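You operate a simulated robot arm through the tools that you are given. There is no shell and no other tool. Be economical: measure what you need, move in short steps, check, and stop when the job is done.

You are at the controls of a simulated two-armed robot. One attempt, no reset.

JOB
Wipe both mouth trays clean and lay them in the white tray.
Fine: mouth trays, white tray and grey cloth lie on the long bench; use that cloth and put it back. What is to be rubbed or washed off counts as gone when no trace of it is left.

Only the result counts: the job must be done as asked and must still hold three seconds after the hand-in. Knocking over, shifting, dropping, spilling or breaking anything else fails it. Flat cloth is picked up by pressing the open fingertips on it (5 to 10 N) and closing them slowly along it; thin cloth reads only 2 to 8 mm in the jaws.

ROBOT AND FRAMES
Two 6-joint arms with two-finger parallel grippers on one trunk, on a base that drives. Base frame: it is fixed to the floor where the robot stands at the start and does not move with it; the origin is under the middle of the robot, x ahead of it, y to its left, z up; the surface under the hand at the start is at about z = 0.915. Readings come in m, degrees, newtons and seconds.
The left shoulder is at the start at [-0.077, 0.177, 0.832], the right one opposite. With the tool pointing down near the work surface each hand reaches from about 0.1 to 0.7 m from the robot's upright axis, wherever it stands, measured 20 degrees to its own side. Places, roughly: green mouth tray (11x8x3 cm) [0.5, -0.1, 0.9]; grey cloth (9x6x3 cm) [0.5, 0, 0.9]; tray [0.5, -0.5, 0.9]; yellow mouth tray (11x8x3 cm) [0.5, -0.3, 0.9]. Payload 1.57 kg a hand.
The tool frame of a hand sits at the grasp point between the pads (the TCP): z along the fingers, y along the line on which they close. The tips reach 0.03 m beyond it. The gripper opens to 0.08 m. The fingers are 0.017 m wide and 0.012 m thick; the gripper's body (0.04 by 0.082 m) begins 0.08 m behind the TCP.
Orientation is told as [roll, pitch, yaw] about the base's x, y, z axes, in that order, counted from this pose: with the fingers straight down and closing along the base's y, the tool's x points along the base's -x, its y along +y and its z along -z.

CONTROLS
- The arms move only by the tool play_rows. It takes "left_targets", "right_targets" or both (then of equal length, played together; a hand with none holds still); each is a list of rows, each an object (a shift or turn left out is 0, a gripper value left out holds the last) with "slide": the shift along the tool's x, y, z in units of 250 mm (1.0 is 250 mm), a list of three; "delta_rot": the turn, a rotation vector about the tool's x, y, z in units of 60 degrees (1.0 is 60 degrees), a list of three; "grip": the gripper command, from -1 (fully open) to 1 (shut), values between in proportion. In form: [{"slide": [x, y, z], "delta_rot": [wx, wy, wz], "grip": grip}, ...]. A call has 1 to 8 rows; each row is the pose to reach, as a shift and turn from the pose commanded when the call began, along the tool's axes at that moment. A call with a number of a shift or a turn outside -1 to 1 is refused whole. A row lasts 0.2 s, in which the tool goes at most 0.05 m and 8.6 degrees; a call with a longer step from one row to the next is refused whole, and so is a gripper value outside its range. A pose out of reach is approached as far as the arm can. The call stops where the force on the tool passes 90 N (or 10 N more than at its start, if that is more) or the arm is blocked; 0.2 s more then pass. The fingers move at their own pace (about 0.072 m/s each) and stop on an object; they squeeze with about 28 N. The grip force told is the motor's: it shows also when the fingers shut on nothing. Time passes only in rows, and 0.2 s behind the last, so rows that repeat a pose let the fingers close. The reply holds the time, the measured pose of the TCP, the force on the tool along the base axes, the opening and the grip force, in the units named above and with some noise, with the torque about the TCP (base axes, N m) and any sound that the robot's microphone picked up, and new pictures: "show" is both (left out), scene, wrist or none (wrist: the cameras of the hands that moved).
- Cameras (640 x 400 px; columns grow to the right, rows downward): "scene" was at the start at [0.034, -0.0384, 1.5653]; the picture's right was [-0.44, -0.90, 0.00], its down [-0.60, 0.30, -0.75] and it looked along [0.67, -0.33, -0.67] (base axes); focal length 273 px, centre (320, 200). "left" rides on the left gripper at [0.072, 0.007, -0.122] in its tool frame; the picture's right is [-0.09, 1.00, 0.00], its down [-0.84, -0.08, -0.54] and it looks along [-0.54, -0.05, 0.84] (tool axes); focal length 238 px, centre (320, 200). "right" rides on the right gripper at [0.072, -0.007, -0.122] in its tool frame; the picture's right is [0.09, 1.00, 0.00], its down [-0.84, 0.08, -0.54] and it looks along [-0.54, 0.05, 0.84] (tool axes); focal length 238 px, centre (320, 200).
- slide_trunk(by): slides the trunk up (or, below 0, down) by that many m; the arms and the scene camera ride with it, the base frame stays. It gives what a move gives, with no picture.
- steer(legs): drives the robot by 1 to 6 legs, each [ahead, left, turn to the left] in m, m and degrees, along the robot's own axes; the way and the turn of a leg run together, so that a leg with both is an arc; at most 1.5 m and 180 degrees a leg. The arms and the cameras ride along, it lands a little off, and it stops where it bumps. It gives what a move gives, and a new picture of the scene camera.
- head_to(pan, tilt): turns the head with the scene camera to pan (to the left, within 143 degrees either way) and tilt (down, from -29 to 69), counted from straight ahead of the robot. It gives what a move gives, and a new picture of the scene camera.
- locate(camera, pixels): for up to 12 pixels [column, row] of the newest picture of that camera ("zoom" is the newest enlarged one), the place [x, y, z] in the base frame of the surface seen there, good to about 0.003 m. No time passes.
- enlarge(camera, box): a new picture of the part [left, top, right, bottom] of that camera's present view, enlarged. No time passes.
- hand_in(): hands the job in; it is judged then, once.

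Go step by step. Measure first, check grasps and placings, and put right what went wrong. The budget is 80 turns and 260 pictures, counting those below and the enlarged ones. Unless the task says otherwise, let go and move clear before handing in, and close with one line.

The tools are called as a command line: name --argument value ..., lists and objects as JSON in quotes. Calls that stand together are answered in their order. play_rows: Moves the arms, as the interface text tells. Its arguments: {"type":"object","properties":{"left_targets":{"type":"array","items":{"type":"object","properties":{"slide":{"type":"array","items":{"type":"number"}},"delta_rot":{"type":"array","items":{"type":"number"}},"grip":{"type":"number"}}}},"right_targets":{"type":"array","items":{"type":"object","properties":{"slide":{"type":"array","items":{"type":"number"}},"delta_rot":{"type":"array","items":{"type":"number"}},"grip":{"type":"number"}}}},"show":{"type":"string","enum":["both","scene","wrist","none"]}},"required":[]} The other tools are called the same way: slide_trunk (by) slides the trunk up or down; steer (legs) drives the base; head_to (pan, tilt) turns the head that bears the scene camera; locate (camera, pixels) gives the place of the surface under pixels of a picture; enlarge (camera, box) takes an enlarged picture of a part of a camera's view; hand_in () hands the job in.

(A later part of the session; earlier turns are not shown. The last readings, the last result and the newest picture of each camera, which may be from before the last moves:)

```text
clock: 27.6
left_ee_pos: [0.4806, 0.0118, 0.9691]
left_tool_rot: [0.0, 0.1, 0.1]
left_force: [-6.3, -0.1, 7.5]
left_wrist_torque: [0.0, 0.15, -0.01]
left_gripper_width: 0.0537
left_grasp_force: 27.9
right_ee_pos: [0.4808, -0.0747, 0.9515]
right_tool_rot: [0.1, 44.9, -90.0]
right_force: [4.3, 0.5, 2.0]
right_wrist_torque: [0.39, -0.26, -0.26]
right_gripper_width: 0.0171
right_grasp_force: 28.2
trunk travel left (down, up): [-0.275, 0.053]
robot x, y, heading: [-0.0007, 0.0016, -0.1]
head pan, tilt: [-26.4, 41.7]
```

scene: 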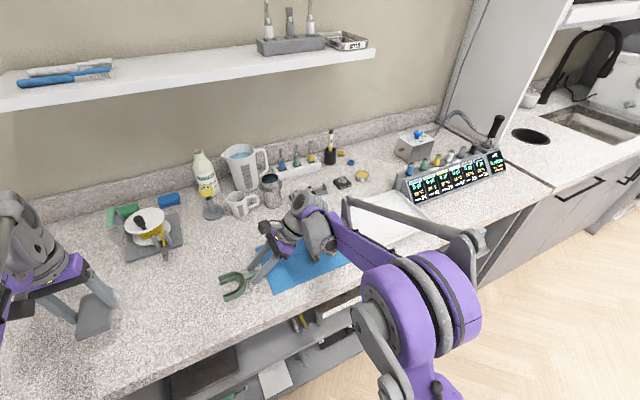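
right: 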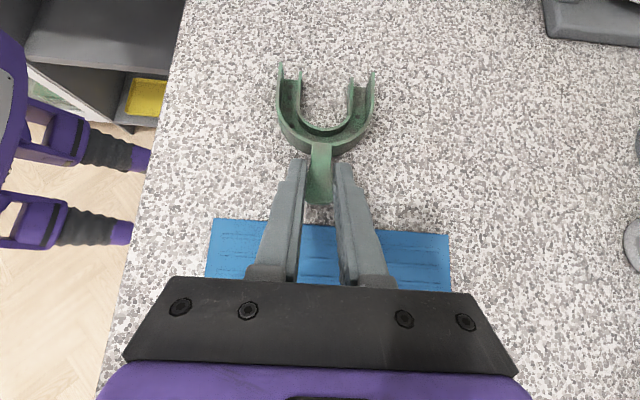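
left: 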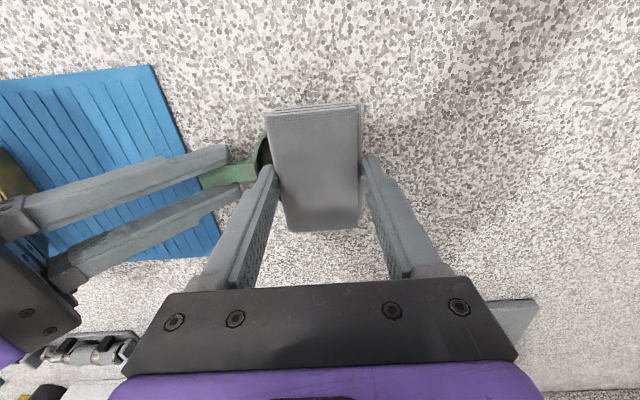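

The pad rubs at about 8 N and the tray stays held. I rub more, also toward the bend and the arm ends.

play_rows --left_targets '[{"slide": [0, -0.04, 0]}, {"slide": [0.08, -0.05, 0]}, {"slide": [0, -0.06, 0]}, {"slide": [-0.08, -0.06, 0]}, {"slide": [0, -0.06, 0]}, {"slide": [0.08, -0.04, 0]}, {"slide": [0, -0.03, 0]}, {"slide": [-0.08, -0.02, 0]}]' --show "none"

play_rows --left_targets '[{"slide": [0.08, 0.04, 0]}, {"slide": [0.16, 0.06, 0]}, {"slide": [0.08, 0.08, 0]}, {"slide": [0, 0.08, 0]}, {"slide": [0.08, 0.08, 0]}, {"slide": [0.08, 0.0, 0]}, {"slide": [0.08, 0.08, 0]}, {"slide": [0.08, 0.0, 0]}]' --show "none"

play_rows --left_targets '[{"slide": [0, 0, -0.16]}, {"slide": [0, 0.16, -0.24]}, {"slide": [0, 0.34, -0.24]}, {"slide": [0, 0.5, -0.24]}]' --show "none"

enlarge --camera "right" --box '[244, 50, 404, 150]'

enlarge --camera "scene" --box '[202, 255, 282, 305]'

```text
clock: 29.4
left_ee_pos: [0.5017, 0.0064, 0.9705]
left_tool_rot: [0.2, 0.1, 0.0]
left_force: [1.1, 0.5, -0.3]
left_wrist_torque: [0.02, -0.02, 0.01]
left_gripper_width: 0.0533
left_grasp_force: 27.9
right_ee_pos: [0.4809, -0.0745, 0.9515]
right_tool_rot: [0.0, 45.0, -90.1]
right_force: [-0.5, -1.2, 3.3]
right_wrist_torque: [0.36, 0.05, 0.12]
right_gripper_width: 0.017
right_grasp_force: 27.9
trunk travel left (down, up): [-0.275, 0.053]
robot x, y, heading: [0.0014, 0.002, -0.1]
head pan, tilt: [-26.4, 41.7]
```

```text
clock: 31.2
left_ee_pos: [0.4836, 0.0065, 0.9703]
left_tool_rot: [0.1, 0.1, 0.1]
left_force: [1.1, 0.5, -0.8]
left_wrist_torque: [-0.01, 0.01, 0.01]
left_gripper_width: 0.0533
left_grasp_force: 28.1
right_ee_pos: [0.4816, -0.0744, 0.9519]
right_tool_rot: [0.0, 45.1, -90.0]
right_force: [0.1, -0.8, 2.5]
right_wrist_torque: [0.31, -0.02, 0.03]
right_gripper_width: 0.0169
right_grasp_force: 27.5
trunk travel left (down, up): [-0.275, 0.053]
robot x, y, heading: [0.0007, -0.0006, 0.2]
head pan, tilt: [-26.4, 41.7]
```

```text
clock: 32.2
left_ee_pos: [0.4828, 0.1333, 1.03]
left_tool_rot: [0.0, 0.0, 0.0]
left_force: [-0.1, 0.0, -0.1]
left_wrist_torque: [-0.01, 0.03, 0.0]
left_gripper_width: 0.0536
left_grasp_force: 28.0
right_ee_pos: [0.4784, -0.0744, 0.951]
right_tool_rot: [0.0, 45.0, -90.0]
right_force: [-0.6, -0.3, 1.8]
right_wrist_torque: [0.27, -0.04, 0.02]
right_gripper_width: 0.0169
right_grasp_force: 27.6
trunk travel left (down, up): [-0.275, 0.053]
robot x, y, heading: [-0.0012, 0.0003, 0.0]
head pan, tilt: [-26.4, 41.7]
```

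```text
4.00 times, centred on (324, 100) of right
```

zoom: 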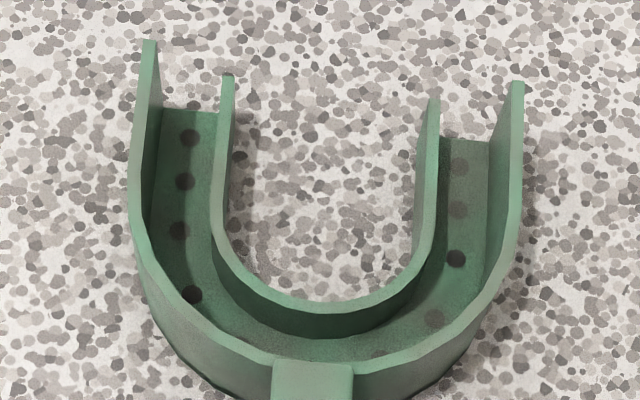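

```text
8.00 times, centred on (242, 280) of scene
```

zoom: 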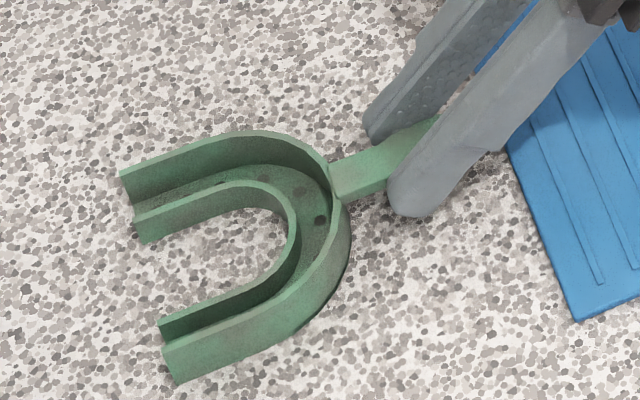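

Most of the film is gone, including in the trough; faint grey remains on the far arm and rims. I rub again, slightly lower and biased to the far arm.

play_rows --left_targets '[{"slide": [-0.04, -0.16, 0]}, {"slide": [-0.04, -0.34, 0]}, {"slide": [-0.04, -0.5, 0]}, {"slide": [-0.04, -0.5, 0.16]}, {"slide": [-0.04, -0.5, 0.24]}, {"slide": [-0.04, -0.5, 0.25]}]' --show "none"

play_rows --left_targets '[{"slide": [0.0, 0, 0.01]}, {"slide": [-0.08, 0, 0.01]}, {"slide": [0, 0.04, 0.012]}, {"slide": [-0.08, 0.06, 0.012]}, {"slide": [0, 0.02, 0.012]}, {"slide": [-0.08, 0, 0.012]}, {"slide": [0, -0.02, 0.012]}, {"slide": [0.08, 0, 0.012]}]' --show "none"

play_rows --left_targets '[{"slide": [-0.08, 0.03, 0.0]}, {"slide": [-0.16, 0.06, 0.002]}, {"slide": [-0.08, 0.02, 0.002]}, {"slide": [0.0, 0, 0.002]}, {"slide": [0.08, 0.05, 0.002]}, {"slide": [-0.04, 0.02, 0.002]}, {"slide": [-0.14, 0.04, 0.002]}, {"slide": [-0.06, 0, 0.002]}]' --show "none"

play_rows --left_targets '[{"slide": [0, 0, -0.16]}, {"slide": [0, 0.16, -0.24]}, {"slide": [0, 0.34, -0.24]}, {"slide": [0, 0.5, -0.24]}]' --show "none"

enlarge --camera "right" --box '[244, 50, 404, 150]'

enlarge --camera "scene" --box '[202, 255, 282, 305]'

```text
clock: 33.6
left_ee_pos: [0.4922, 0.0061, 0.9677]
left_tool_rot: [0.0, 0.0, 0.0]
left_force: [1.9, -1.4, 34.5]
left_wrist_torque: [-0.2, -0.07, -0.01]
left_gripper_width: 0.0536
left_grasp_force: 28.4
right_ee_pos: [0.4806, -0.0741, 0.9511]
right_tool_rot: [0.1, 44.9, -89.9]
right_force: [2.7, 2.2, -9.3]
right_wrist_torque: [-0.44, -0.1, -0.12]
right_gripper_width: 0.0166
right_grasp_force: 28.1
trunk travel left (down, up): [-0.275, 0.053]
robot x, y, heading: [0.0021, 0.0003, -0.2]
head pan, tilt: [-26.4, 41.7]
```

```text
clock: 35.4
left_ee_pos: [0.4706, 0.0054, 0.9649]
left_tool_rot: [-0.1, -0.2, -0.1]
left_force: [18.5, 5.0, 21.5]
left_wrist_torque: [0.04, -0.51, 0.32]
left_gripper_width: 0.0533
left_grasp_force: 28.3
right_ee_pos: [0.4776, -0.0746, 0.9512]
right_tool_rot: [0.0, 45.0, -89.8]
right_force: [-20.6, -5.9, 2.1]
right_wrist_torque: [-0.33, 0.34, 1.06]
right_gripper_width: 0.0188
right_grasp_force: 27.8
trunk travel left (down, up): [-0.275, 0.053]
robot x, y, heading: [-0.0026, -0.0004, -0.3]
head pan, tilt: [-26.4, 41.7]
```

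```text
clock: 37.2
left_ee_pos: [0.4893, 0.011, 0.9635]
left_tool_rot: [0.4, -0.4, 0.3]
left_force: [20.8, 27.0, 14.0]
left_wrist_torque: [0.6, -0.19, 0.75]
left_gripper_width: 0.0529
left_grasp_force: 27.5
right_ee_pos: [0.4773, -0.0753, 0.9507]
right_tool_rot: [-0.2, 44.7, -90.0]
right_force: [-18.8, -21.9, 2.3]
right_wrist_torque: [-0.35, 0.28, 0.49]
right_gripper_width: 0.0178
right_grasp_force: 28.0
trunk travel left (down, up): [-0.275, 0.053]
robot x, y, heading: [-0.0038, 0.0015, -0.0]
head pan, tilt: [-26.4, 41.7]
```

```text
clock: 38.2
left_ee_pos: [0.4885, 0.133, 1.0241]
left_tool_rot: [-0.1, 0.0, -0.1]
left_force: [-0.1, -0.3, 0.1]
left_wrist_torque: [0.01, -0.02, 0.0]
left_gripper_width: 0.0533
left_grasp_force: 27.4
right_ee_pos: [0.481, -0.073, 0.9505]
right_tool_rot: [0.1, 44.9, -90.0]
right_force: [-1.0, 1.1, -0.1]
right_wrist_torque: [-0.03, -0.02, 0.01]
right_gripper_width: 0.0167
right_grasp_force: 27.8
trunk travel left (down, up): [-0.275, 0.053]
robot x, y, heading: [0.0017, -0.0002, -0.4]
head pan, tilt: [-26.4, 41.7]
```

```text
4.00 times, centred on (324, 100) of right
```

zoom: 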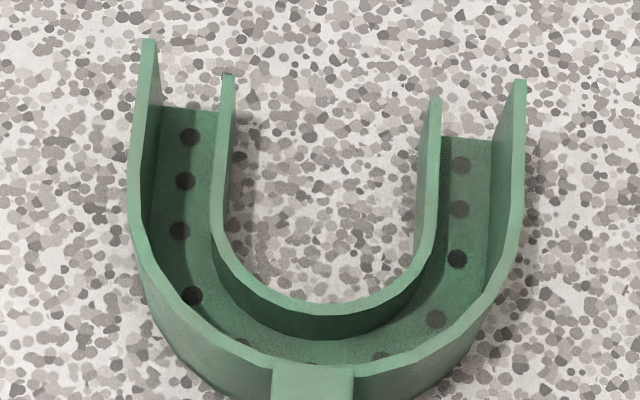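

```text
8.00 times, centred on (242, 280) of scene
```

zoom: 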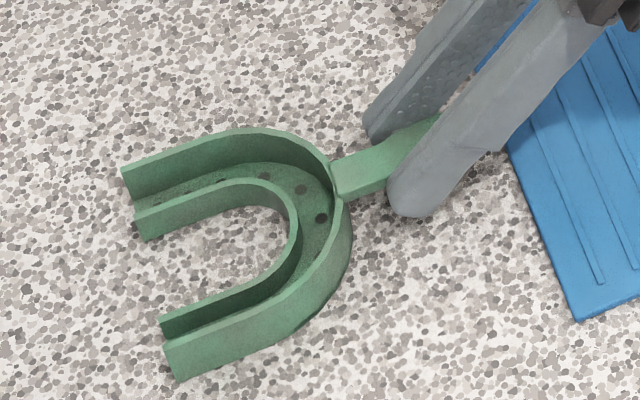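

Nearly clean; the holes on the far arm still look veiled. One more round with lighter pressure, longer strokes.

play_rows --left_targets '[{"slide": [0, -0.16, 0]}, {"slide": [0, -0.34, 0]}, {"slide": [0, -0.48, 0]}, {"slide": [0, -0.48, 0.16]}, {"slide": [0, -0.48, 0.222]}, {"slide": [0, -0.48, 0.228]}]' --show "none"

play_rows --left_targets '[{"slide": [0.1, 0, 0]}, {"slide": [0, 0.02, 0]}, {"slide": [-0.1, 0.03, 0]}, {"slide": [-0.02, 0.04, 0]}, {"slide": [-0.1, 0.0, 0]}, {"slide": [0, -0.03, 0]}, {"slide": [0.1, -0.03, 0]}, {"slide": [0, 0, 0]}]' --show "none"

play_rows --left_targets '[{"slide": [-0.12, 0.03, 0.004]}, {"slide": [0.0, 0.06, 0.004]}, {"slide": [-0.12, 0.06, 0.004]}, {"slide": [0.0, 0, 0.004]}, {"slide": [-0.12, 0, 0.004]}, {"slide": [0, -0.02, 0.004]}, {"slide": [0.1, -0.02, 0.004]}, {"slide": [0, 0, 0.004]}]' --show "none"

play_rows --left_targets '[{"slide": [0, 0, -0.16]}, {"slide": [0, 0.16, -0.24]}, {"slide": [0, 0.34, -0.24]}, {"slide": [0, 0.5, -0.24]}]' --show "none"

enlarge --camera "right" --box '[260, 60, 388, 140]'

enlarge --camera "scene" --box '[202, 255, 282, 305]'

```text
clock: 39.6
left_ee_pos: [0.4876, 0.0106, 0.9669]
left_tool_rot: [0.0, -0.1, 0.0]
left_force: [-0.6, 0.6, -0.9]
left_wrist_torque: [0.0, -0.01, -0.01]
left_gripper_width: 0.0536
left_grasp_force: 27.8
right_ee_pos: [0.4805, -0.0739, 0.9507]
right_tool_rot: [0.0, 45.0, -90.0]
right_force: [-0.3, 0.1, -0.2]
right_wrist_torque: [0.0, -0.03, 0.01]
right_gripper_width: 0.0169
right_grasp_force: 27.3
trunk travel left (down, up): [-0.275, 0.053]
robot x, y, heading: [0.0007, 0.0008, 0.1]
head pan, tilt: [-26.4, 41.7]
```

```text
clock: 41.4
left_ee_pos: [0.489, 0.0118, 0.9668]
left_tool_rot: [0.0, 0.1, 0.0]
left_force: [-0.4, -0.3, 0.1]
left_wrist_torque: [0.0, 0.0, 0.0]
left_gripper_width: 0.0533
left_grasp_force: 28.3
right_ee_pos: [0.4821, -0.0747, 0.9499]
right_tool_rot: [-0.1, 45.0, -90.1]
right_force: [0.7, -0.1, 0.1]
right_wrist_torque: [-0.05, 0.03, -0.01]
right_gripper_width: 0.0169
right_grasp_force: 28.1
trunk travel left (down, up): [-0.275, 0.053]
robot x, y, heading: [0.0015, 0.0019, -0.0]
head pan, tilt: [-26.4, 41.7]
```

```text
clock: 43.2
left_ee_pos: [0.4883, 0.0106, 0.9662]
left_tool_rot: [0.0, 0.1, 0.0]
left_force: [-0.1, 0.0, -0.1]
left_wrist_torque: [0.02, 0.05, -0.02]
left_gripper_width: 0.0534
left_grasp_force: 27.8
right_ee_pos: [0.4814, -0.0742, 0.9508]
right_tool_rot: [-0.2, 45.0, -89.9]
right_force: [-0.4, -0.4, -0.4]
right_wrist_torque: [0.0, -0.01, 0.0]
right_gripper_width: 0.0172
right_grasp_force: 28.3
trunk travel left (down, up): [-0.275, 0.053]
robot x, y, heading: [-0.0024, -0.0048, 0.1]
head pan, tilt: [-26.4, 41.7]
```

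```text
clock: 44.2
left_ee_pos: [0.488, 0.1375, 1.0262]
left_tool_rot: [-0.1, -0.2, 0.0]
left_force: [-0.5, 0.1, 0.3]
left_wrist_torque: [-0.02, -0.02, 0.02]
left_gripper_width: 0.0532
left_grasp_force: 28.1
right_ee_pos: [0.4799, -0.0738, 0.9505]
right_tool_rot: [0.0, 45.0, -90.0]
right_force: [0.5, 0.3, 0.2]
right_wrist_torque: [-0.01, 0.01, 0.04]
right_gripper_width: 0.017
right_grasp_force: 27.6
trunk travel left (down, up): [-0.275, 0.053]
robot x, y, heading: [-0.002, 0.002, -0.1]
head pan, tilt: [-26.4, 41.7]
```

```text
5.00 times, centred on (324, 100) of right
```

zoom: 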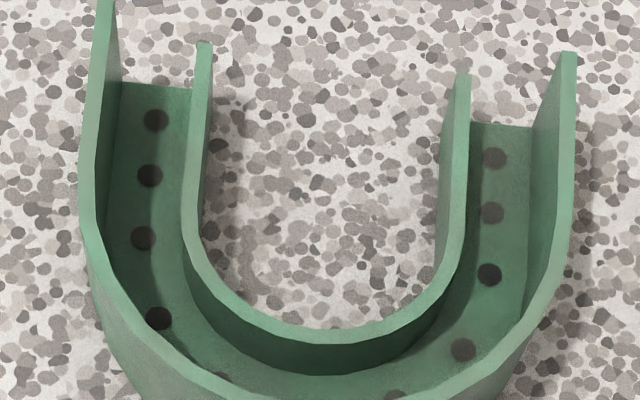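

```text
8.00 times, centred on (242, 280) of scene
```

zoom: 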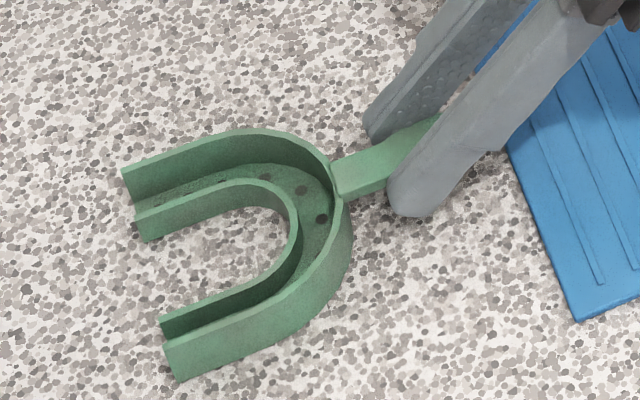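

That round never touched (0 N): the pad has slid up in the jaws a few mm. I repeat about 3 mm lower and check the force.

play_rows --left_targets '[{"slide": [0, -0.16, 0]}, {"slide": [0, -0.34, 0]}, {"slide": [0, -0.5, 0]}, {"slide": [0, -0.5, 0.16]}, {"slide": [0, -0.5, 0.24]}, {"slide": [0, -0.5, 0.25]}, {"slide": [0, -0.5, 0.256]}]' --show "none"

```text
clock: 45.8
left_ee_pos: [0.4878, 0.0121, 0.963]
left_tool_rot: [0.0, -0.1, 0.0]
left_force: [3.0, -3.4, 32.6]
left_wrist_torque: [-0.23, 0.12, -0.03]
left_gripper_width: 0.0533
left_grasp_force: 27.4
right_ee_pos: [0.4799, -0.0744, 0.9519]
right_tool_rot: [0.0, 44.9, -89.9]
right_force: [2.4, 3.2, -12.9]
right_wrist_torque: [-0.85, -0.08, -0.06]
right_gripper_width: 0.0168
right_grasp_force: 28.1
trunk travel left (down, up): [-0.275, 0.053]
robot x, y, heading: [0.0001, -0.0045, -0.1]
head pan, tilt: [-26.4, 41.7]
```

Contact at 33 N is stronger than needed; I ease up about 1 mm and rub.

play_rows --left_targets '[{"slide": [0, 0, -0.005]}, {"slide": [0.08, 0.0, -0.005]}, {"slide": [0, 0.02, -0.005]}, {"slide": [-0.1, 0.03, -0.005]}, {"slide": [-0.02, 0.04, -0.005]}, {"slide": [-0.1, 0.0, -0.005]}, {"slide": [0, -0.03, -0.005]}, {"slide": [0.06, -0.03, -0.005]}]' --show "none"

play_rows --left_targets '[{"slide": [-0.1, 0.02, 0]}, {"slide": [-0.16, 0.05, 0]}, {"slide": [-0.06, 0.06, 0.001]}, {"slide": [-0.16, 0.02, 0.001]}, {"slide": [-0.06, 0, 0.001]}, {"slide": [0.02, 0.03, 0.002]}, {"slide": [-0.1, 0.06, 0.002]}, {"slide": [-0.06, 0.03, 0.002]}]' --show "none"

play_rows --left_targets '[{"slide": [0, 0, -0.16]}, {"slide": [0, 0.16, -0.24]}, {"slide": [0, 0.34, -0.24]}, {"slide": [0, 0.5, -0.24]}]' --show "none"

enlarge --camera "right" --box '[260, 60, 388, 140]'

enlarge --camera "scene" --box '[202, 255, 282, 305]'

```text
clock: 47.6
left_ee_pos: [0.4737, 0.0037, 0.9641]
left_tool_rot: [0.0, -0.3, 0.2]
left_force: [23.9, 9.2, 2.7]
left_wrist_torque: [0.29, -0.71, 0.77]
left_gripper_width: 0.0534
left_grasp_force: 27.6
right_ee_pos: [0.478, -0.0738, 0.9503]
right_tool_rot: [-0.4, 44.9, -89.8]
right_force: [-24.5, -8.9, -3.0]
right_wrist_torque: [-0.46, 0.35, 1.15]
right_gripper_width: 0.0173
right_grasp_force: 28.5
trunk travel left (down, up): [-0.275, 0.053]
robot x, y, heading: [-0.0024, 0.0007, -0.2]
head pan, tilt: [-26.4, 41.7]
```

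```text
clock: 49.4
left_ee_pos: [0.4866, 0.0108, 0.9624]
left_tool_rot: [0.0, 0.0, 0.0]
left_force: [0.2, 0.7, -0.4]
left_wrist_torque: [0.03, 0.01, -0.02]
left_gripper_width: 0.0529
left_grasp_force: 27.9
right_ee_pos: [0.479, -0.0749, 0.9517]
right_tool_rot: [0.1, 45.0, -90.0]
right_force: [-0.1, -0.1, 0.2]
right_wrist_torque: [0.1, 0.03, 0.07]
right_gripper_width: 0.017
right_grasp_force: 27.9
trunk travel left (down, up): [-0.275, 0.053]
robot x, y, heading: [-0.0013, 0.0007, 0.0]
head pan, tilt: [-26.4, 41.7]
```

```text
clock: 50.4
left_ee_pos: [0.487, 0.1377, 1.0231]
left_tool_rot: [-0.2, 0.0, 0.0]
left_force: [0.1, -0.6, -0.3]
left_wrist_torque: [0.02, 0.01, -0.01]
left_gripper_width: 0.0533
left_grasp_force: 27.3
right_ee_pos: [0.4813, -0.0733, 0.9517]
right_tool_rot: [-0.1, 45.0, -90.1]
right_force: [0.0, 0.7, 0.9]
right_wrist_torque: [0.2, -0.04, -0.01]
right_gripper_width: 0.017
right_grasp_force: 27.9
trunk travel left (down, up): [-0.275, 0.053]
robot x, y, heading: [0.0023, -0.0013, -0.0]
head pan, tilt: [-26.4, 41.7]
```

```text
5.00 times, centred on (324, 100) of right
```

zoom: 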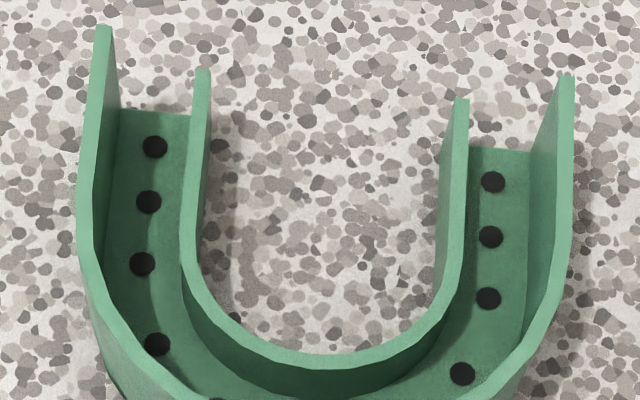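

```text
8.00 times, centred on (242, 280) of scene
```

zoom: 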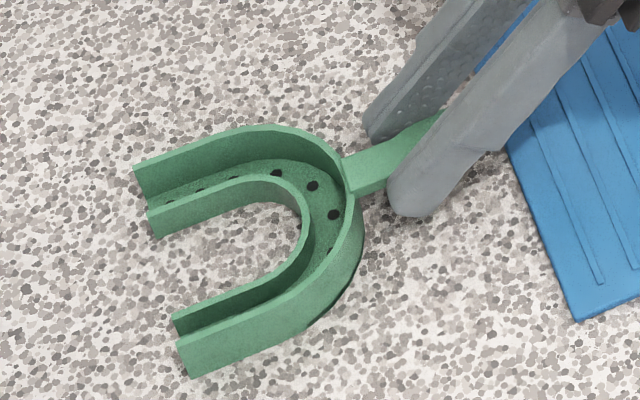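

The green tray now looks entirely clean, its holes crisp black. I release, straighten the right hand, look at the handle, and move the left hand aside.

play_rows --left_targets '[{"slide": [0, 0.07, 0]}, {"slide": [0, 0.14, 0]}, {"slide": [0, 0.21, 0]}, {"slide": [0, 0.28, 0]}, {"slide": [0, 0.35, 0]}, {"slide": [0, 0.42, 0]}, {"slide": [0, 0.42, 0]}, {"slide": [0, 0.42, 0]}]' --right_targets '[{"grip": 0.2}, {"delta_rot": [0, -0.125, 0], "grip": 0.2}, {"delta_rot": [0, -0.25, 0]}, {"delta_rot": [0, -0.375, 0]}, {"delta_rot": [0, -0.5, 0]}, {"delta_rot": [0, -0.625, 0]}, {"delta_rot": [0, -0.75, 0]}, {"delta_rot": [0, -0.75, 0]}]' --show "wrist"

enlarge --camera "scene" --box '[202, 255, 282, 305]'

```text
clock: 52.2
left_ee_pos: [0.4868, 0.2416, 1.022]
left_tool_rot: [0.0, 0.0, 0.0]
left_force: [-0.5, 0.0, -0.1]
left_wrist_torque: [0.01, 0.03, 0.03]
left_gripper_width: 0.0535
left_grasp_force: 28.2
right_ee_pos: [0.4801, -0.0748, 0.9513]
right_tool_rot: [-0.1, -0.2, -90.1]
right_force: [-0.8, 0.4, 0.3]
right_wrist_torque: [0.02, -0.03, -0.01]
right_gripper_width: 0.0322
right_grasp_force: 0.0
trunk travel left (down, up): [-0.275, 0.053]
robot x, y, heading: [-0.0022, 0.003, 0.2]
head pan, tilt: [-26.4, 41.7]
```

right: 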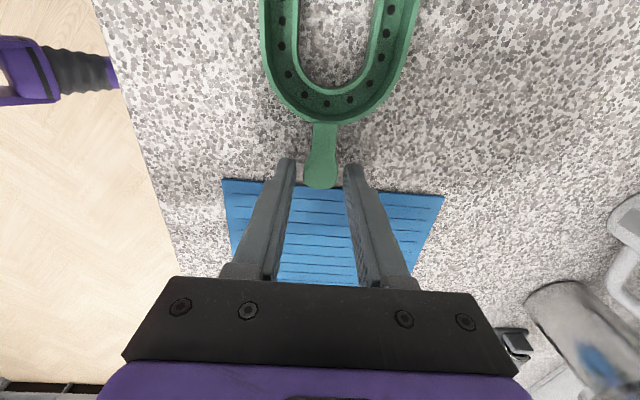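
left: 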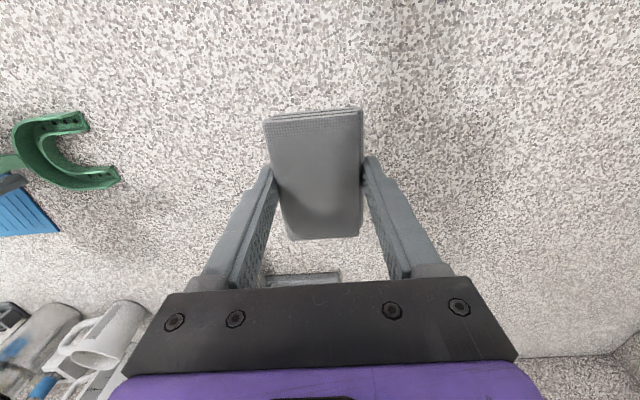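

```text
8.00 times, centred on (242, 280) of scene
```

zoom: 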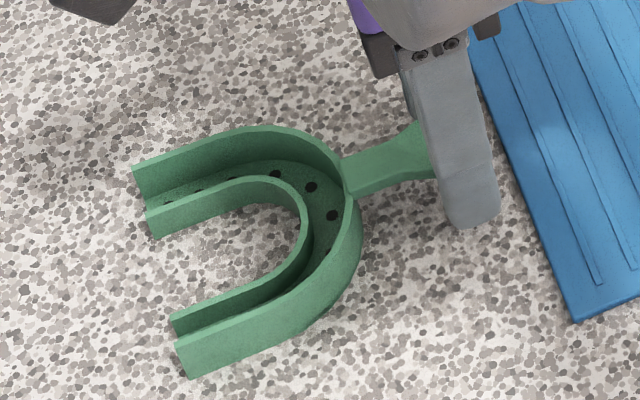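

The handle is clean too and lies between the fingers, its end right at the grasp point. I shift 8 mm inward, grip, and lift.

play_rows --right_targets '[{"slide": [0.032, 0, 0]}, {"slide": [0.032, 0, 0], "grip": 0.7}, {"slide": [0.032, 0, 0], "grip": 1}, {"slide": [0.032, 0, 0], "grip": 1}, {"slide": [0.032, 0, -0.15], "grip": 1}, {"slide": [0.032, 0, -0.3], "grip": 1}, {"slide": [0.032, 0, -0.4], "grip": 1}]' --show "wrist"

```text
clock: 53.8
left_ee_pos: [0.4874, 0.2411, 1.0218]
left_tool_rot: [0.0, 0.0, 0.0]
left_force: [-0.2, -0.3, -1.0]
left_wrist_torque: [-0.02, -0.02, -0.01]
left_gripper_width: 0.0534
left_grasp_force: 28.1
right_ee_pos: [0.4791, -0.0657, 1.0523]
right_tool_rot: [0.0, 0.0, -90.0]
right_force: [-0.1, 0.5, -0.9]
right_wrist_torque: [0.01, 0.02, 0.03]
right_gripper_width: 0.0169
right_grasp_force: 28.4
trunk travel left (down, up): [-0.275, 0.053]
robot x, y, heading: [0.0009, -0.0015, -0.1]
head pan, tilt: [-26.4, 41.7]
```

right: 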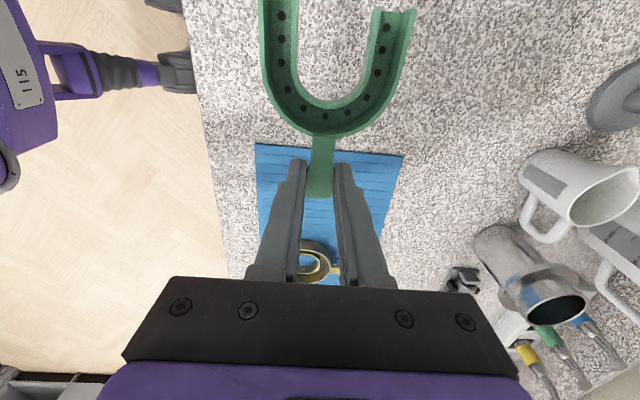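

Lifted cleanly. I carry it to the right while turning back.

play_rows --right_targets '[{"slide": [-0.125, 0.03, 0], "delta_rot": [0, 0, -0.125]}, {"slide": [-0.25, 0.06, 0], "delta_rot": [0, 0, -0.25]}, {"slide": [-0.375, 0.09, 0], "delta_rot": [0, 0, -0.375]}, {"slide": [-0.5, 0.12, 0], "delta_rot": [0, 0, -0.5]}, {"slide": [-0.625, 0.15, 0], "delta_rot": [0, 0, -0.625]}, {"slide": [-0.75, 0.18, 0], "delta_rot": [0, 0, -0.75]}, {"slide": [-0.875, 0.2, 0], "delta_rot": [0, 0, -0.875]}, {"slide": [-1.0, 0.224, 0], "delta_rot": [0, 0, -1.0]}]' --show "none"

play_rows --right_targets '[{"delta_rot": [0, 0, -0.125]}, {"delta_rot": [0, 0, -0.25]}, {"delta_rot": [0, 0, -0.375]}, {"delta_rot": [0, 0, -0.5]}, {"delta_rot": [0, 0, -0.5]}]' --show "none"

play_rows --right_targets '[{"slide": [0, -0.17, 0]}, {"slide": [0, -0.34, 0]}, {"slide": [0, -0.51, 0]}, {"slide": [0, -0.68, 0]}, {"slide": [0, -0.85, 0]}, {"slide": [0, -0.93, 0]}, {"slide": [0, -0.93, 0]}]' --show "both"

```text
clock: 55.6
left_ee_pos: [0.488, 0.2405, 1.022]
left_tool_rot: [0.0, 0.0, 0.0]
left_force: [0.4, -0.2, 0.6]
left_wrist_torque: [-0.01, 0.01, 0.0]
left_gripper_width: 0.0532
left_grasp_force: 28.4
right_ee_pos: [0.5362, -0.317, 1.0511]
right_tool_rot: [0.0, -0.1, -29.9]
right_force: [-0.4, 0.5, -0.7]
right_wrist_torque: [0.03, 0.01, -0.01]
right_gripper_width: 0.0167
right_grasp_force: 27.8
trunk travel left (down, up): [-0.275, 0.053]
robot x, y, heading: [-0.0012, -0.0004, 0.2]
head pan, tilt: [-26.4, 41.7]
```

```text
clock: 56.8
left_ee_pos: [0.4883, 0.2408, 1.023]
left_tool_rot: [0.0, 0.0, 0.0]
left_force: [-0.3, -0.6, -0.7]
left_wrist_torque: [-0.02, -0.02, 0.01]
left_gripper_width: 0.0533
left_grasp_force: 27.6
right_ee_pos: [0.5357, -0.3161, 1.0509]
right_tool_rot: [-0.1, 0.0, 0.2]
right_force: [-0.6, 0.1, 0.3]
right_wrist_torque: [-0.01, -0.02, 0.0]
right_gripper_width: 0.0168
right_grasp_force: 28.1
trunk travel left (down, up): [-0.275, 0.053]
robot x, y, heading: [-0.0006, -0.0021, 0.0]
head pan, tilt: [-26.4, 41.7]
```

```text
clock: 58.4
left_ee_pos: [0.4875, 0.2424, 1.022]
left_tool_rot: [0.0, 0.0, 0.0]
left_force: [-0.8, -1.4, -0.1]
left_wrist_torque: [0.01, -0.02, -0.03]
left_gripper_width: 0.0535
left_grasp_force: 28.2
right_ee_pos: [0.5328, -0.546, 1.0496]
right_tool_rot: [0.0, -0.1, 0.0]
right_force: [0.3, -0.2, -0.9]
right_wrist_torque: [0.01, -0.03, -0.01]
right_gripper_width: 0.0169
right_grasp_force: 27.7
right hand out of reach, approached as far as the arm can: row 6, 7
trunk travel left (down, up): [-0.275, 0.053]
robot x, y, heading: [-0.0017, 0.0021, -0.1]
head pan, tilt: [-26.4, 41.7]
```

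scene: 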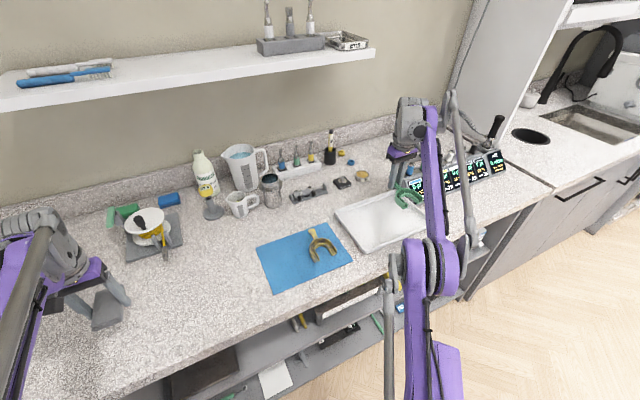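
right: 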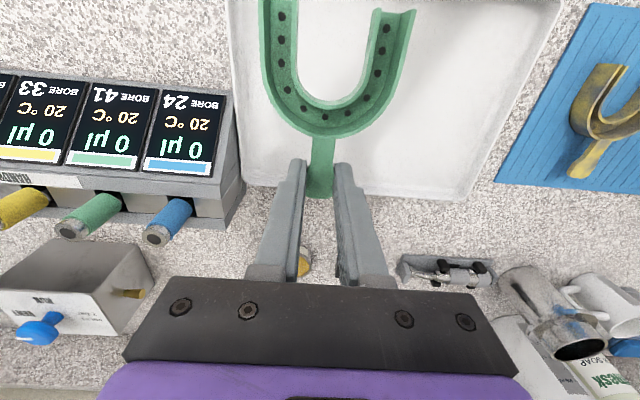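

It is at the edge of reach over the white tray. I check the tray walls before lowering.

locate --camera "right" --pixels '[[245, 182], [300, 186], [420, 192], [480, 196], [237, 80], [232, 10], [555, 10], [400, 170], [262, 100], [260, 165]]'

enlarge --camera "right" --box '[220, 0, 540, 200]'

```text
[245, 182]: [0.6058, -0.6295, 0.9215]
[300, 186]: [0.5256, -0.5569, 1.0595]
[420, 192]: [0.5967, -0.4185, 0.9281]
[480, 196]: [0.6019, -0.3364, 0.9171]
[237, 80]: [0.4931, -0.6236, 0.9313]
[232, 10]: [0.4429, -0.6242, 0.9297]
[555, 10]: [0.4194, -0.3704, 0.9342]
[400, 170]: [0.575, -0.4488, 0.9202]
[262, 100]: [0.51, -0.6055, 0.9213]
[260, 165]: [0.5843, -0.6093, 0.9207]
```

```text
2.00 times, centred on (380, 100) of right
```

zoom: 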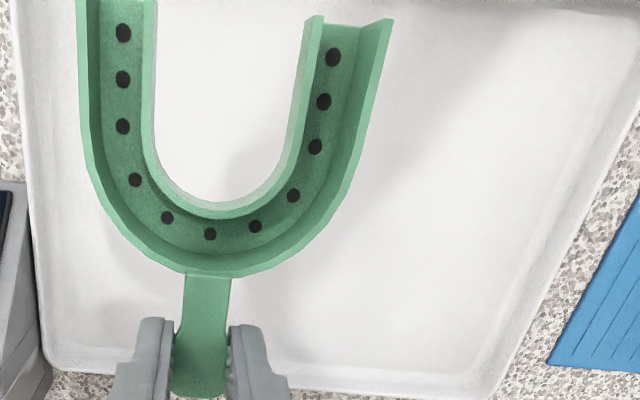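

Room is fine: the inner floor reaches x 0.59 and y -0.61. I lower to just over the floor and open a little.

play_rows --right_targets '[{"slide": [0.02, 0.03, 0.1]}, {"slide": [0.04, 0.05, 0.2]}, {"slide": [0.04, 0.05, 0.3]}, {"slide": [0.04, 0.05, 0.345]}, {"slide": [0.04, 0.05, 0.36]}, {"slide": [0.04, 0.05, 0.365]}]' --show "wrist"

```text
clock: 59.8
left_ee_pos: [0.4875, 0.2414, 1.022]
left_tool_rot: [0.0, 0.0, 0.0]
left_force: [0.1, 1.2, -0.3]
left_wrist_torque: [-0.06, 0.05, 0.03]
left_gripper_width: 0.0533
left_grasp_force: 28.2
right_ee_pos: [0.5218, -0.534, 0.9585]
right_tool_rot: [0.0, 0.1, 0.0]
right_force: [-0.5, -0.5, -0.3]
right_wrist_torque: [0.0, -0.02, 0.01]
right_gripper_width: 0.0169
right_grasp_force: 27.9
trunk travel left (down, up): [-0.275, 0.053]
robot x, y, heading: [0.0016, 0.001, -0.3]
head pan, tilt: [-26.4, 41.7]
```

right: 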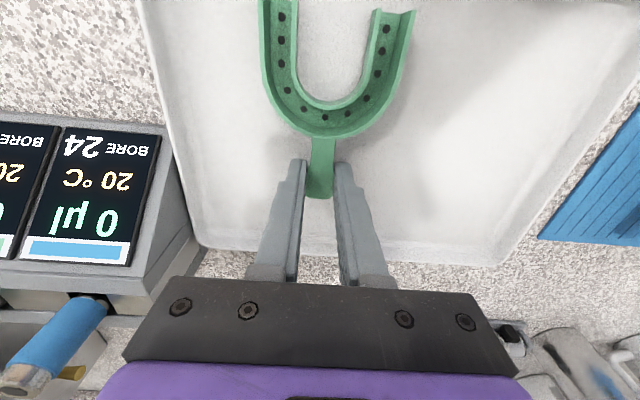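

Not touching yet (0 N). I go 2 to 3 mm lower and open, then rise.

play_rows --right_targets '[{"slide": [0, 0, 0.006]}, {"slide": [0, 0, 0.01]}, {"slide": [0, 0, 0.01], "grip": 0.5}, {"slide": [0, 0, 0.01], "grip": 0.2}, {"slide": [0, 0, 0.01], "grip": 0.2}, {"slide": [0, 0, -0.15], "grip": 0.2}, {"slide": [0, 0, -0.33], "grip": 0.2}]' --show "both"

enlarge --camera "scene" --box '[330, 180, 442, 250]'

```text
clock: 61.4
left_ee_pos: [0.4868, 0.2415, 1.0209]
left_tool_rot: [0.1, 0.0, 0.0]
left_force: [0.4, -0.1, 0.5]
left_wrist_torque: [0.02, -0.01, 0.0]
left_gripper_width: 0.0533
left_grasp_force: 28.3
right_ee_pos: [0.5215, -0.5355, 1.0391]
right_tool_rot: [0.0, 0.0, 0.0]
right_force: [-0.3, 0.2, 0.6]
right_wrist_torque: [0.0, 0.02, 0.01]
right_gripper_width: 0.032
right_grasp_force: 0.0
trunk travel left (down, up): [-0.275, 0.053]
robot x, y, heading: [0.0015, -0.0029, 0.2]
head pan, tilt: [-26.4, 41.7]
```

scene: 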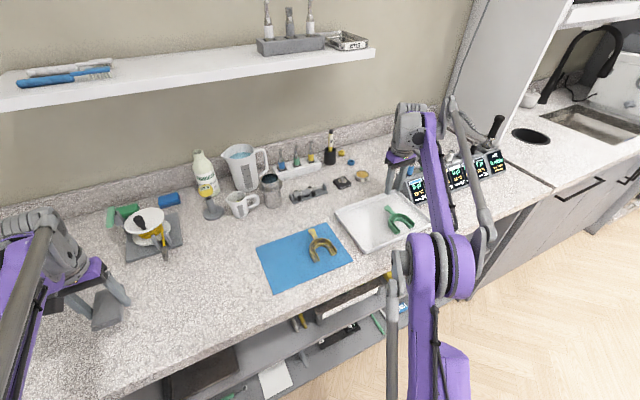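
right: 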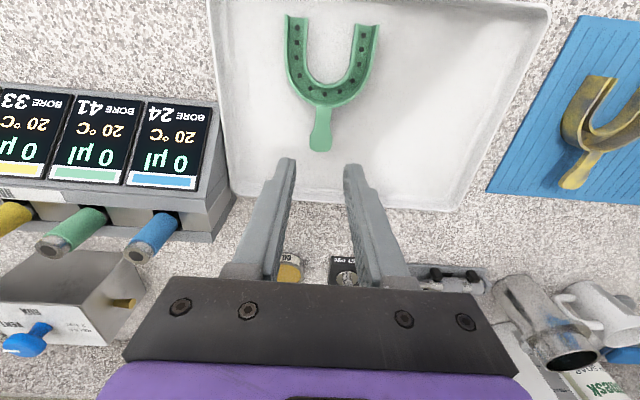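

```text
5.71 times, centred on (386, 215) of scene
```

zoom: 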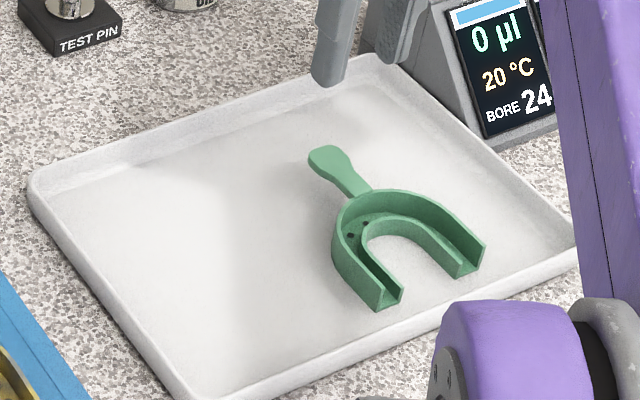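

Green lies well in the white tray. Now the yellow tray: I measure its handle.

locate --camera "right" --pixels '[[570, 185], [581, 173], [597, 157], [592, 80], [560, 180], [585, 183]]'

enlarge --camera "scene" --box '[290, 220, 354, 260]'

```text
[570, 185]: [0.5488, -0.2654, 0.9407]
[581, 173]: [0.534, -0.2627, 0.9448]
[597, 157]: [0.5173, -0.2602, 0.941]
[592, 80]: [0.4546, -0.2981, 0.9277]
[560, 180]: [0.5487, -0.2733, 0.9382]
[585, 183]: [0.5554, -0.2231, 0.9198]
```

```text
10.00 times, centred on (322, 240) of scene
```

zoom: 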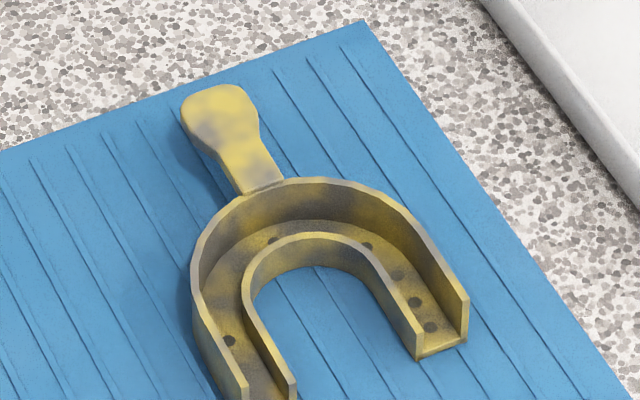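

locate --camera "zoom" --pixels '[[218, 90], [185, 110], [255, 120], [220, 120], [243, 175], [240, 190], [278, 178]]'

```text
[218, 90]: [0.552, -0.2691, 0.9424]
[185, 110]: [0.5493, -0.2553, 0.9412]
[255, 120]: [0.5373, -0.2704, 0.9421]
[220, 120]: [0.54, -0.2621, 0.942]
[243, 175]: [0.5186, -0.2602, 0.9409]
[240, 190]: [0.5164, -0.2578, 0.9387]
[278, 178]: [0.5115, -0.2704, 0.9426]
```

The yellow handle runs x 0.514-0.552 at y -0.2645. I move the right hand over it and check.

play_rows --right_targets '[{"slide": [-0.01, 0.12, 0], "grip": -0.3}, {"slide": [-0.02, 0.25, 0]}, {"slide": [-0.03, 0.4, 0]}, {"slide": [-0.04, 0.55, 0]}, {"slide": [-0.05, 0.7, 0]}, {"slide": [-0.06, 0.85, 0]}, {"slide": [-0.062, 1.0, 0]}]' --show "none"

play_rows --right_targets '[{"slide": [0, 0.084, 0.08]}, {"slide": [0, 0.084, 0.14]}, {"slide": [0, 0.084, 0.14]}]' --show "wrist"

```text
clock: 63.0
left_ee_pos: [0.4872, 0.2424, 1.0216]
left_tool_rot: [0.0, 0.1, -0.1]
left_force: [0.5, -0.1, 0.5]
left_wrist_torque: [0.02, 0.03, -0.01]
left_gripper_width: 0.0534
left_grasp_force: 28.1
right_ee_pos: [0.5373, -0.2824, 1.0406]
right_tool_rot: [-0.1, 0.0, 0.0]
right_force: [-0.3, -0.3, -0.5]
right_wrist_torque: [0.01, -0.04, 0.01]
right_gripper_width: 0.0523
right_grasp_force: 0.1
trunk travel left (down, up): [-0.275, 0.053]
robot x, y, heading: [-0.0026, 0.002, 0.1]
head pan, tilt: [-26.4, 41.7]
```

```text
clock: 63.8
left_ee_pos: [0.4869, 0.2414, 1.021]
left_tool_rot: [0.1, 0.0, 0.0]
left_force: [-0.3, -0.2, -0.5]
left_wrist_torque: [0.02, -0.02, 0.0]
left_gripper_width: 0.0534
left_grasp_force: 28.1
right_ee_pos: [0.537, -0.2628, 1.0053]
right_tool_rot: [0.0, -0.1, 0.0]
right_force: [0.0, 0.2, 0.5]
right_wrist_torque: [0.0, -0.02, 0.0]
right_gripper_width: 0.0519
right_grasp_force: 0.0
trunk travel left (down, up): [-0.275, 0.053]
robot x, y, heading: [0.0002, 0.0036, -0.2]
head pan, tilt: [-26.4, 41.7]
```

right: 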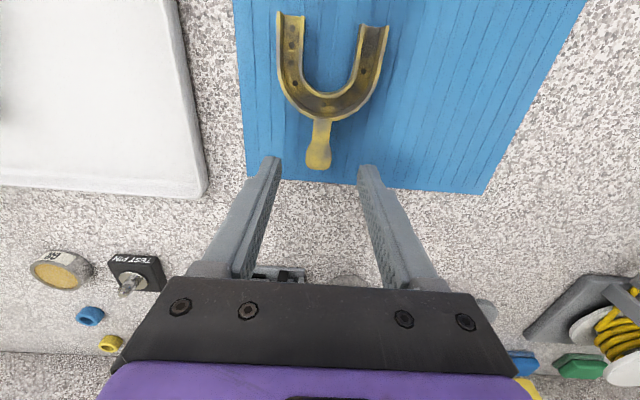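

Handle is centred. I lower, grip and lift, then swing it to the same work spot as before.

play_rows --right_targets '[{"slide": [0, 0, 0.1]}, {"slide": [0, 0, 0.207]}, {"slide": [0, 0, 0.207], "grip": 0.4}, {"slide": [0, 0, 0.207], "grip": 1}, {"slide": [0, 0, 0.207], "grip": 1}, {"slide": [0, 0, 0.207], "grip": 1}, {"slide": [0, 0, 0.1], "grip": 1}, {"slide": [0, 0, 0], "grip": 1}]' --show "none"

play_rows --right_targets '[{"slide": [0.03, 0.1, 0], "delta_rot": [0, 0, 0.125]}, {"slide": [0.06, 0.2, 0], "delta_rot": [0, 0, 0.25]}, {"slide": [0.09, 0.3, 0], "delta_rot": [0, 0, 0.375]}, {"slide": [0.12, 0.4, 0], "delta_rot": [0, 0, 0.5]}, {"slide": [0.15, 0.5, 0], "delta_rot": [0, 0, 0.625]}, {"slide": [0.18, 0.6, 0], "delta_rot": [0, 0, 0.75]}, {"slide": [0.21, 0.7, 0], "delta_rot": [0, 0, 0.875]}, {"slide": [0.228, 0.812, 0], "delta_rot": [0, 0, 1.0]}]' --show "none"

play_rows --right_targets '[{"delta_rot": [0, 0, 0.125]}, {"delta_rot": [0, 0, 0.25]}, {"delta_rot": [0, 0, 0.375]}, {"delta_rot": [0, 0, 0.5]}, {"delta_rot": [0, 0, 0.5]}]' --show "wrist"

```text
clock: 65.6
left_ee_pos: [0.4875, 0.2406, 1.0216]
left_tool_rot: [0.0, 0.0, 0.0]
left_force: [0.2, 0.3, -0.2]
left_wrist_torque: [0.04, 0.01, -0.04]
left_gripper_width: 0.0535
left_grasp_force: 28.0
right_ee_pos: [0.5381, -0.2629, 1.0051]
right_tool_rot: [0.0, 0.0, -0.1]
right_force: [0.2, 0.0, -0.4]
right_wrist_torque: [-0.04, -0.01, -0.02]
right_gripper_width: 0.0169
right_grasp_force: 27.7
trunk travel left (down, up): [-0.275, 0.053]
robot x, y, heading: [0.0022, 0.0034, 0.2]
head pan, tilt: [-26.4, 41.7]
```

```text
clock: 67.4
left_ee_pos: [0.4874, 0.243, 1.0218]
left_tool_rot: [0.0, -0.1, 0.1]
left_force: [-0.4, 0.6, 0.1]
left_wrist_torque: [0.03, 0.0, -0.02]
left_gripper_width: 0.0534
left_grasp_force: 28.0
right_ee_pos: [0.4792, -0.0583, 1.0058]
right_tool_rot: [-0.1, 0.0, -60.1]
right_force: [0.5, 0.3, -1.0]
right_wrist_torque: [-0.01, -0.03, -0.01]
right_gripper_width: 0.017
right_grasp_force: 28.1
trunk travel left (down, up): [-0.275, 0.053]
robot x, y, heading: [0.0001, 0.0031, 0.1]
head pan, tilt: [-26.4, 41.7]
```

```text
clock: 68.6
left_ee_pos: [0.4879, 0.2416, 1.022]
left_tool_rot: [0.0, 0.0, 0.0]
left_force: [-0.4, 0.1, 0.1]
left_wrist_torque: [0.01, 0.0, -0.01]
left_gripper_width: 0.0533
left_grasp_force: 27.7
right_ee_pos: [0.4805, -0.0602, 1.0059]
right_tool_rot: [-0.1, -0.1, -90.1]
right_force: [0.6, -1.2, 0.1]
right_wrist_torque: [-0.04, 0.01, 0.0]
right_gripper_width: 0.017
right_grasp_force: 28.4
trunk travel left (down, up): [-0.275, 0.053]
robot x, y, heading: [-0.0004, 0.0015, 0.1]
head pan, tilt: [-26.4, 41.7]
```

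right: 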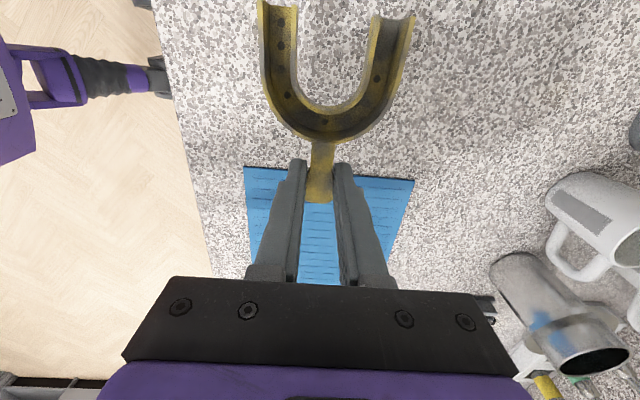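

Same pose as with the green one. I set it down, open, lean and re-grip.

play_rows --right_targets '[{"slide": [0, 0, 0.1]}, {"slide": [0, 0, 0.18]}, {"slide": [0, 0, 0.21]}, {"slide": [0, 0, 0.222]}, {"slide": [0, 0, 0.222]}, {"slide": [0, 0, 0.222], "grip": 0.2}, {"slide": [0, 0, 0.222], "grip": 0.2}]' --show "none"

play_rows --right_targets '[{"slide": [-0.01, 0, 0], "delta_rot": [0, 0.125, 0]}, {"slide": [-0.02, 0, 0], "delta_rot": [0, 0.25, 0]}, {"slide": [-0.03, 0, 0], "delta_rot": [0, 0.375, 0]}, {"slide": [-0.04, 0, 0], "delta_rot": [0, 0.5, 0]}, {"slide": [-0.05, 0, 0], "delta_rot": [0, 0.625, 0]}, {"slide": [-0.056, 0, 0], "delta_rot": [0, 0.75, 0]}, {"slide": [-0.056, 0, 0], "delta_rot": [0, 0.75, 0], "grip": 1}, {"slide": [-0.056, 0, 0], "delta_rot": [0, 0.75, 0], "grip": 1}]' --show "wrist"

```text
clock: 70.2
left_ee_pos: [0.4878, 0.2421, 1.0215]
left_tool_rot: [0.0, 0.0, 0.0]
left_force: [-0.3, -0.5, -1.2]
left_wrist_torque: [-0.01, 0.0, -0.02]
left_gripper_width: 0.0532
left_grasp_force: 28.1
right_ee_pos: [0.4805, -0.0596, 0.9494]
right_tool_rot: [0.0, 0.0, -90.0]
right_force: [-0.3, -0.4, 0.4]
right_wrist_torque: [0.01, 0.01, 0.0]
right_gripper_width: 0.0318
right_grasp_force: 0.1
trunk travel left (down, up): [-0.275, 0.053]
robot x, y, heading: [-0.0006, -0.0016, 0.1]
head pan, tilt: [-26.4, 41.7]
```

```text
clock: 72.0
left_ee_pos: [0.4882, 0.2425, 1.0224]
left_tool_rot: [-0.1, 0.0, 0.0]
left_force: [0.5, -0.8, 0.8]
left_wrist_torque: [0.0, 0.0, 0.0]
left_gripper_width: 0.0536
left_grasp_force: 28.1
right_ee_pos: [0.4808, -0.0738, 0.9492]
right_tool_rot: [0.1, 45.0, -90.0]
right_force: [0.1, -0.8, -1.1]
right_wrist_torque: [-0.05, -0.03, -0.01]
right_gripper_width: 0.0169
right_grasp_force: 28.0
trunk travel left (down, up): [-0.275, 0.053]
robot x, y, heading: [0.001, -0.0011, 0.0]
head pan, tilt: [-26.4, 41.7]
```

right: 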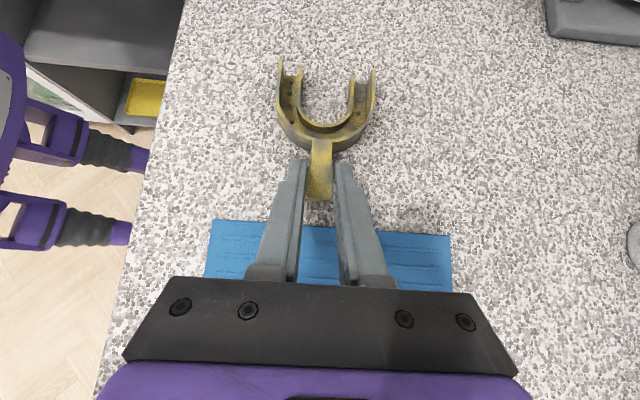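

Held again. I bring the pad back over and lower toward the expected contact height (about 0.965).

play_rows --left_targets '[{"slide": [0.02, -0.18, 0]}, {"slide": [0.02, -0.36, 0]}, {"slide": [0.02, -0.54, 0]}, {"slide": [0.02, -0.72, 0]}, {"slide": [0.02, -0.9, 0]}, {"slide": [0.02, -0.92, 0.12]}, {"slide": [0.02, -0.92, 0.2]}, {"slide": [0.02, -0.92, 0.222]}]' --show "none"

play_rows --left_targets '[{"slide": [0, 0, 0.006]}, {"slide": [0, 0, 0.012]}]' --show "none"

```text
clock: 73.8
left_ee_pos: [0.4829, 0.0093, 0.9664]
left_tool_rot: [-0.1, -0.1, 0.0]
left_force: [0.1, -0.1, 0.4]
left_wrist_torque: [0.01, 0.02, 0.0]
left_gripper_width: 0.0535
left_grasp_force: 27.4
right_ee_pos: [0.4796, -0.0732, 0.9498]
right_tool_rot: [0.0, 44.9, -90.0]
right_force: [0.8, 0.1, -0.1]
right_wrist_torque: [0.03, -0.02, -0.01]
right_gripper_width: 0.0168
right_grasp_force: 28.0
trunk travel left (down, up): [-0.275, 0.053]
robot x, y, heading: [-0.0016, 0.0002, -0.0]
head pan, tilt: [-26.4, 41.7]
```

```text
clock: 74.4
left_ee_pos: [0.4823, 0.0112, 0.9637]
left_tool_rot: [0.0, 0.0, 0.0]
left_force: [-1.1, -0.1, -0.9]
left_wrist_torque: [0.0, -0.02, 0.0]
left_gripper_width: 0.0535
left_grasp_force: 27.9
right_ee_pos: [0.4798, -0.0735, 0.9492]
right_tool_rot: [0.0, 45.0, -89.9]
right_force: [0.6, -1.0, 0.0]
right_wrist_torque: [0.02, -0.04, -0.03]
right_gripper_width: 0.017
right_grasp_force: 27.3
trunk travel left (down, up): [-0.275, 0.053]
robot x, y, heading: [0.0022, -0.0005, 0.0]
head pan, tilt: [-26.4, 41.7]
```

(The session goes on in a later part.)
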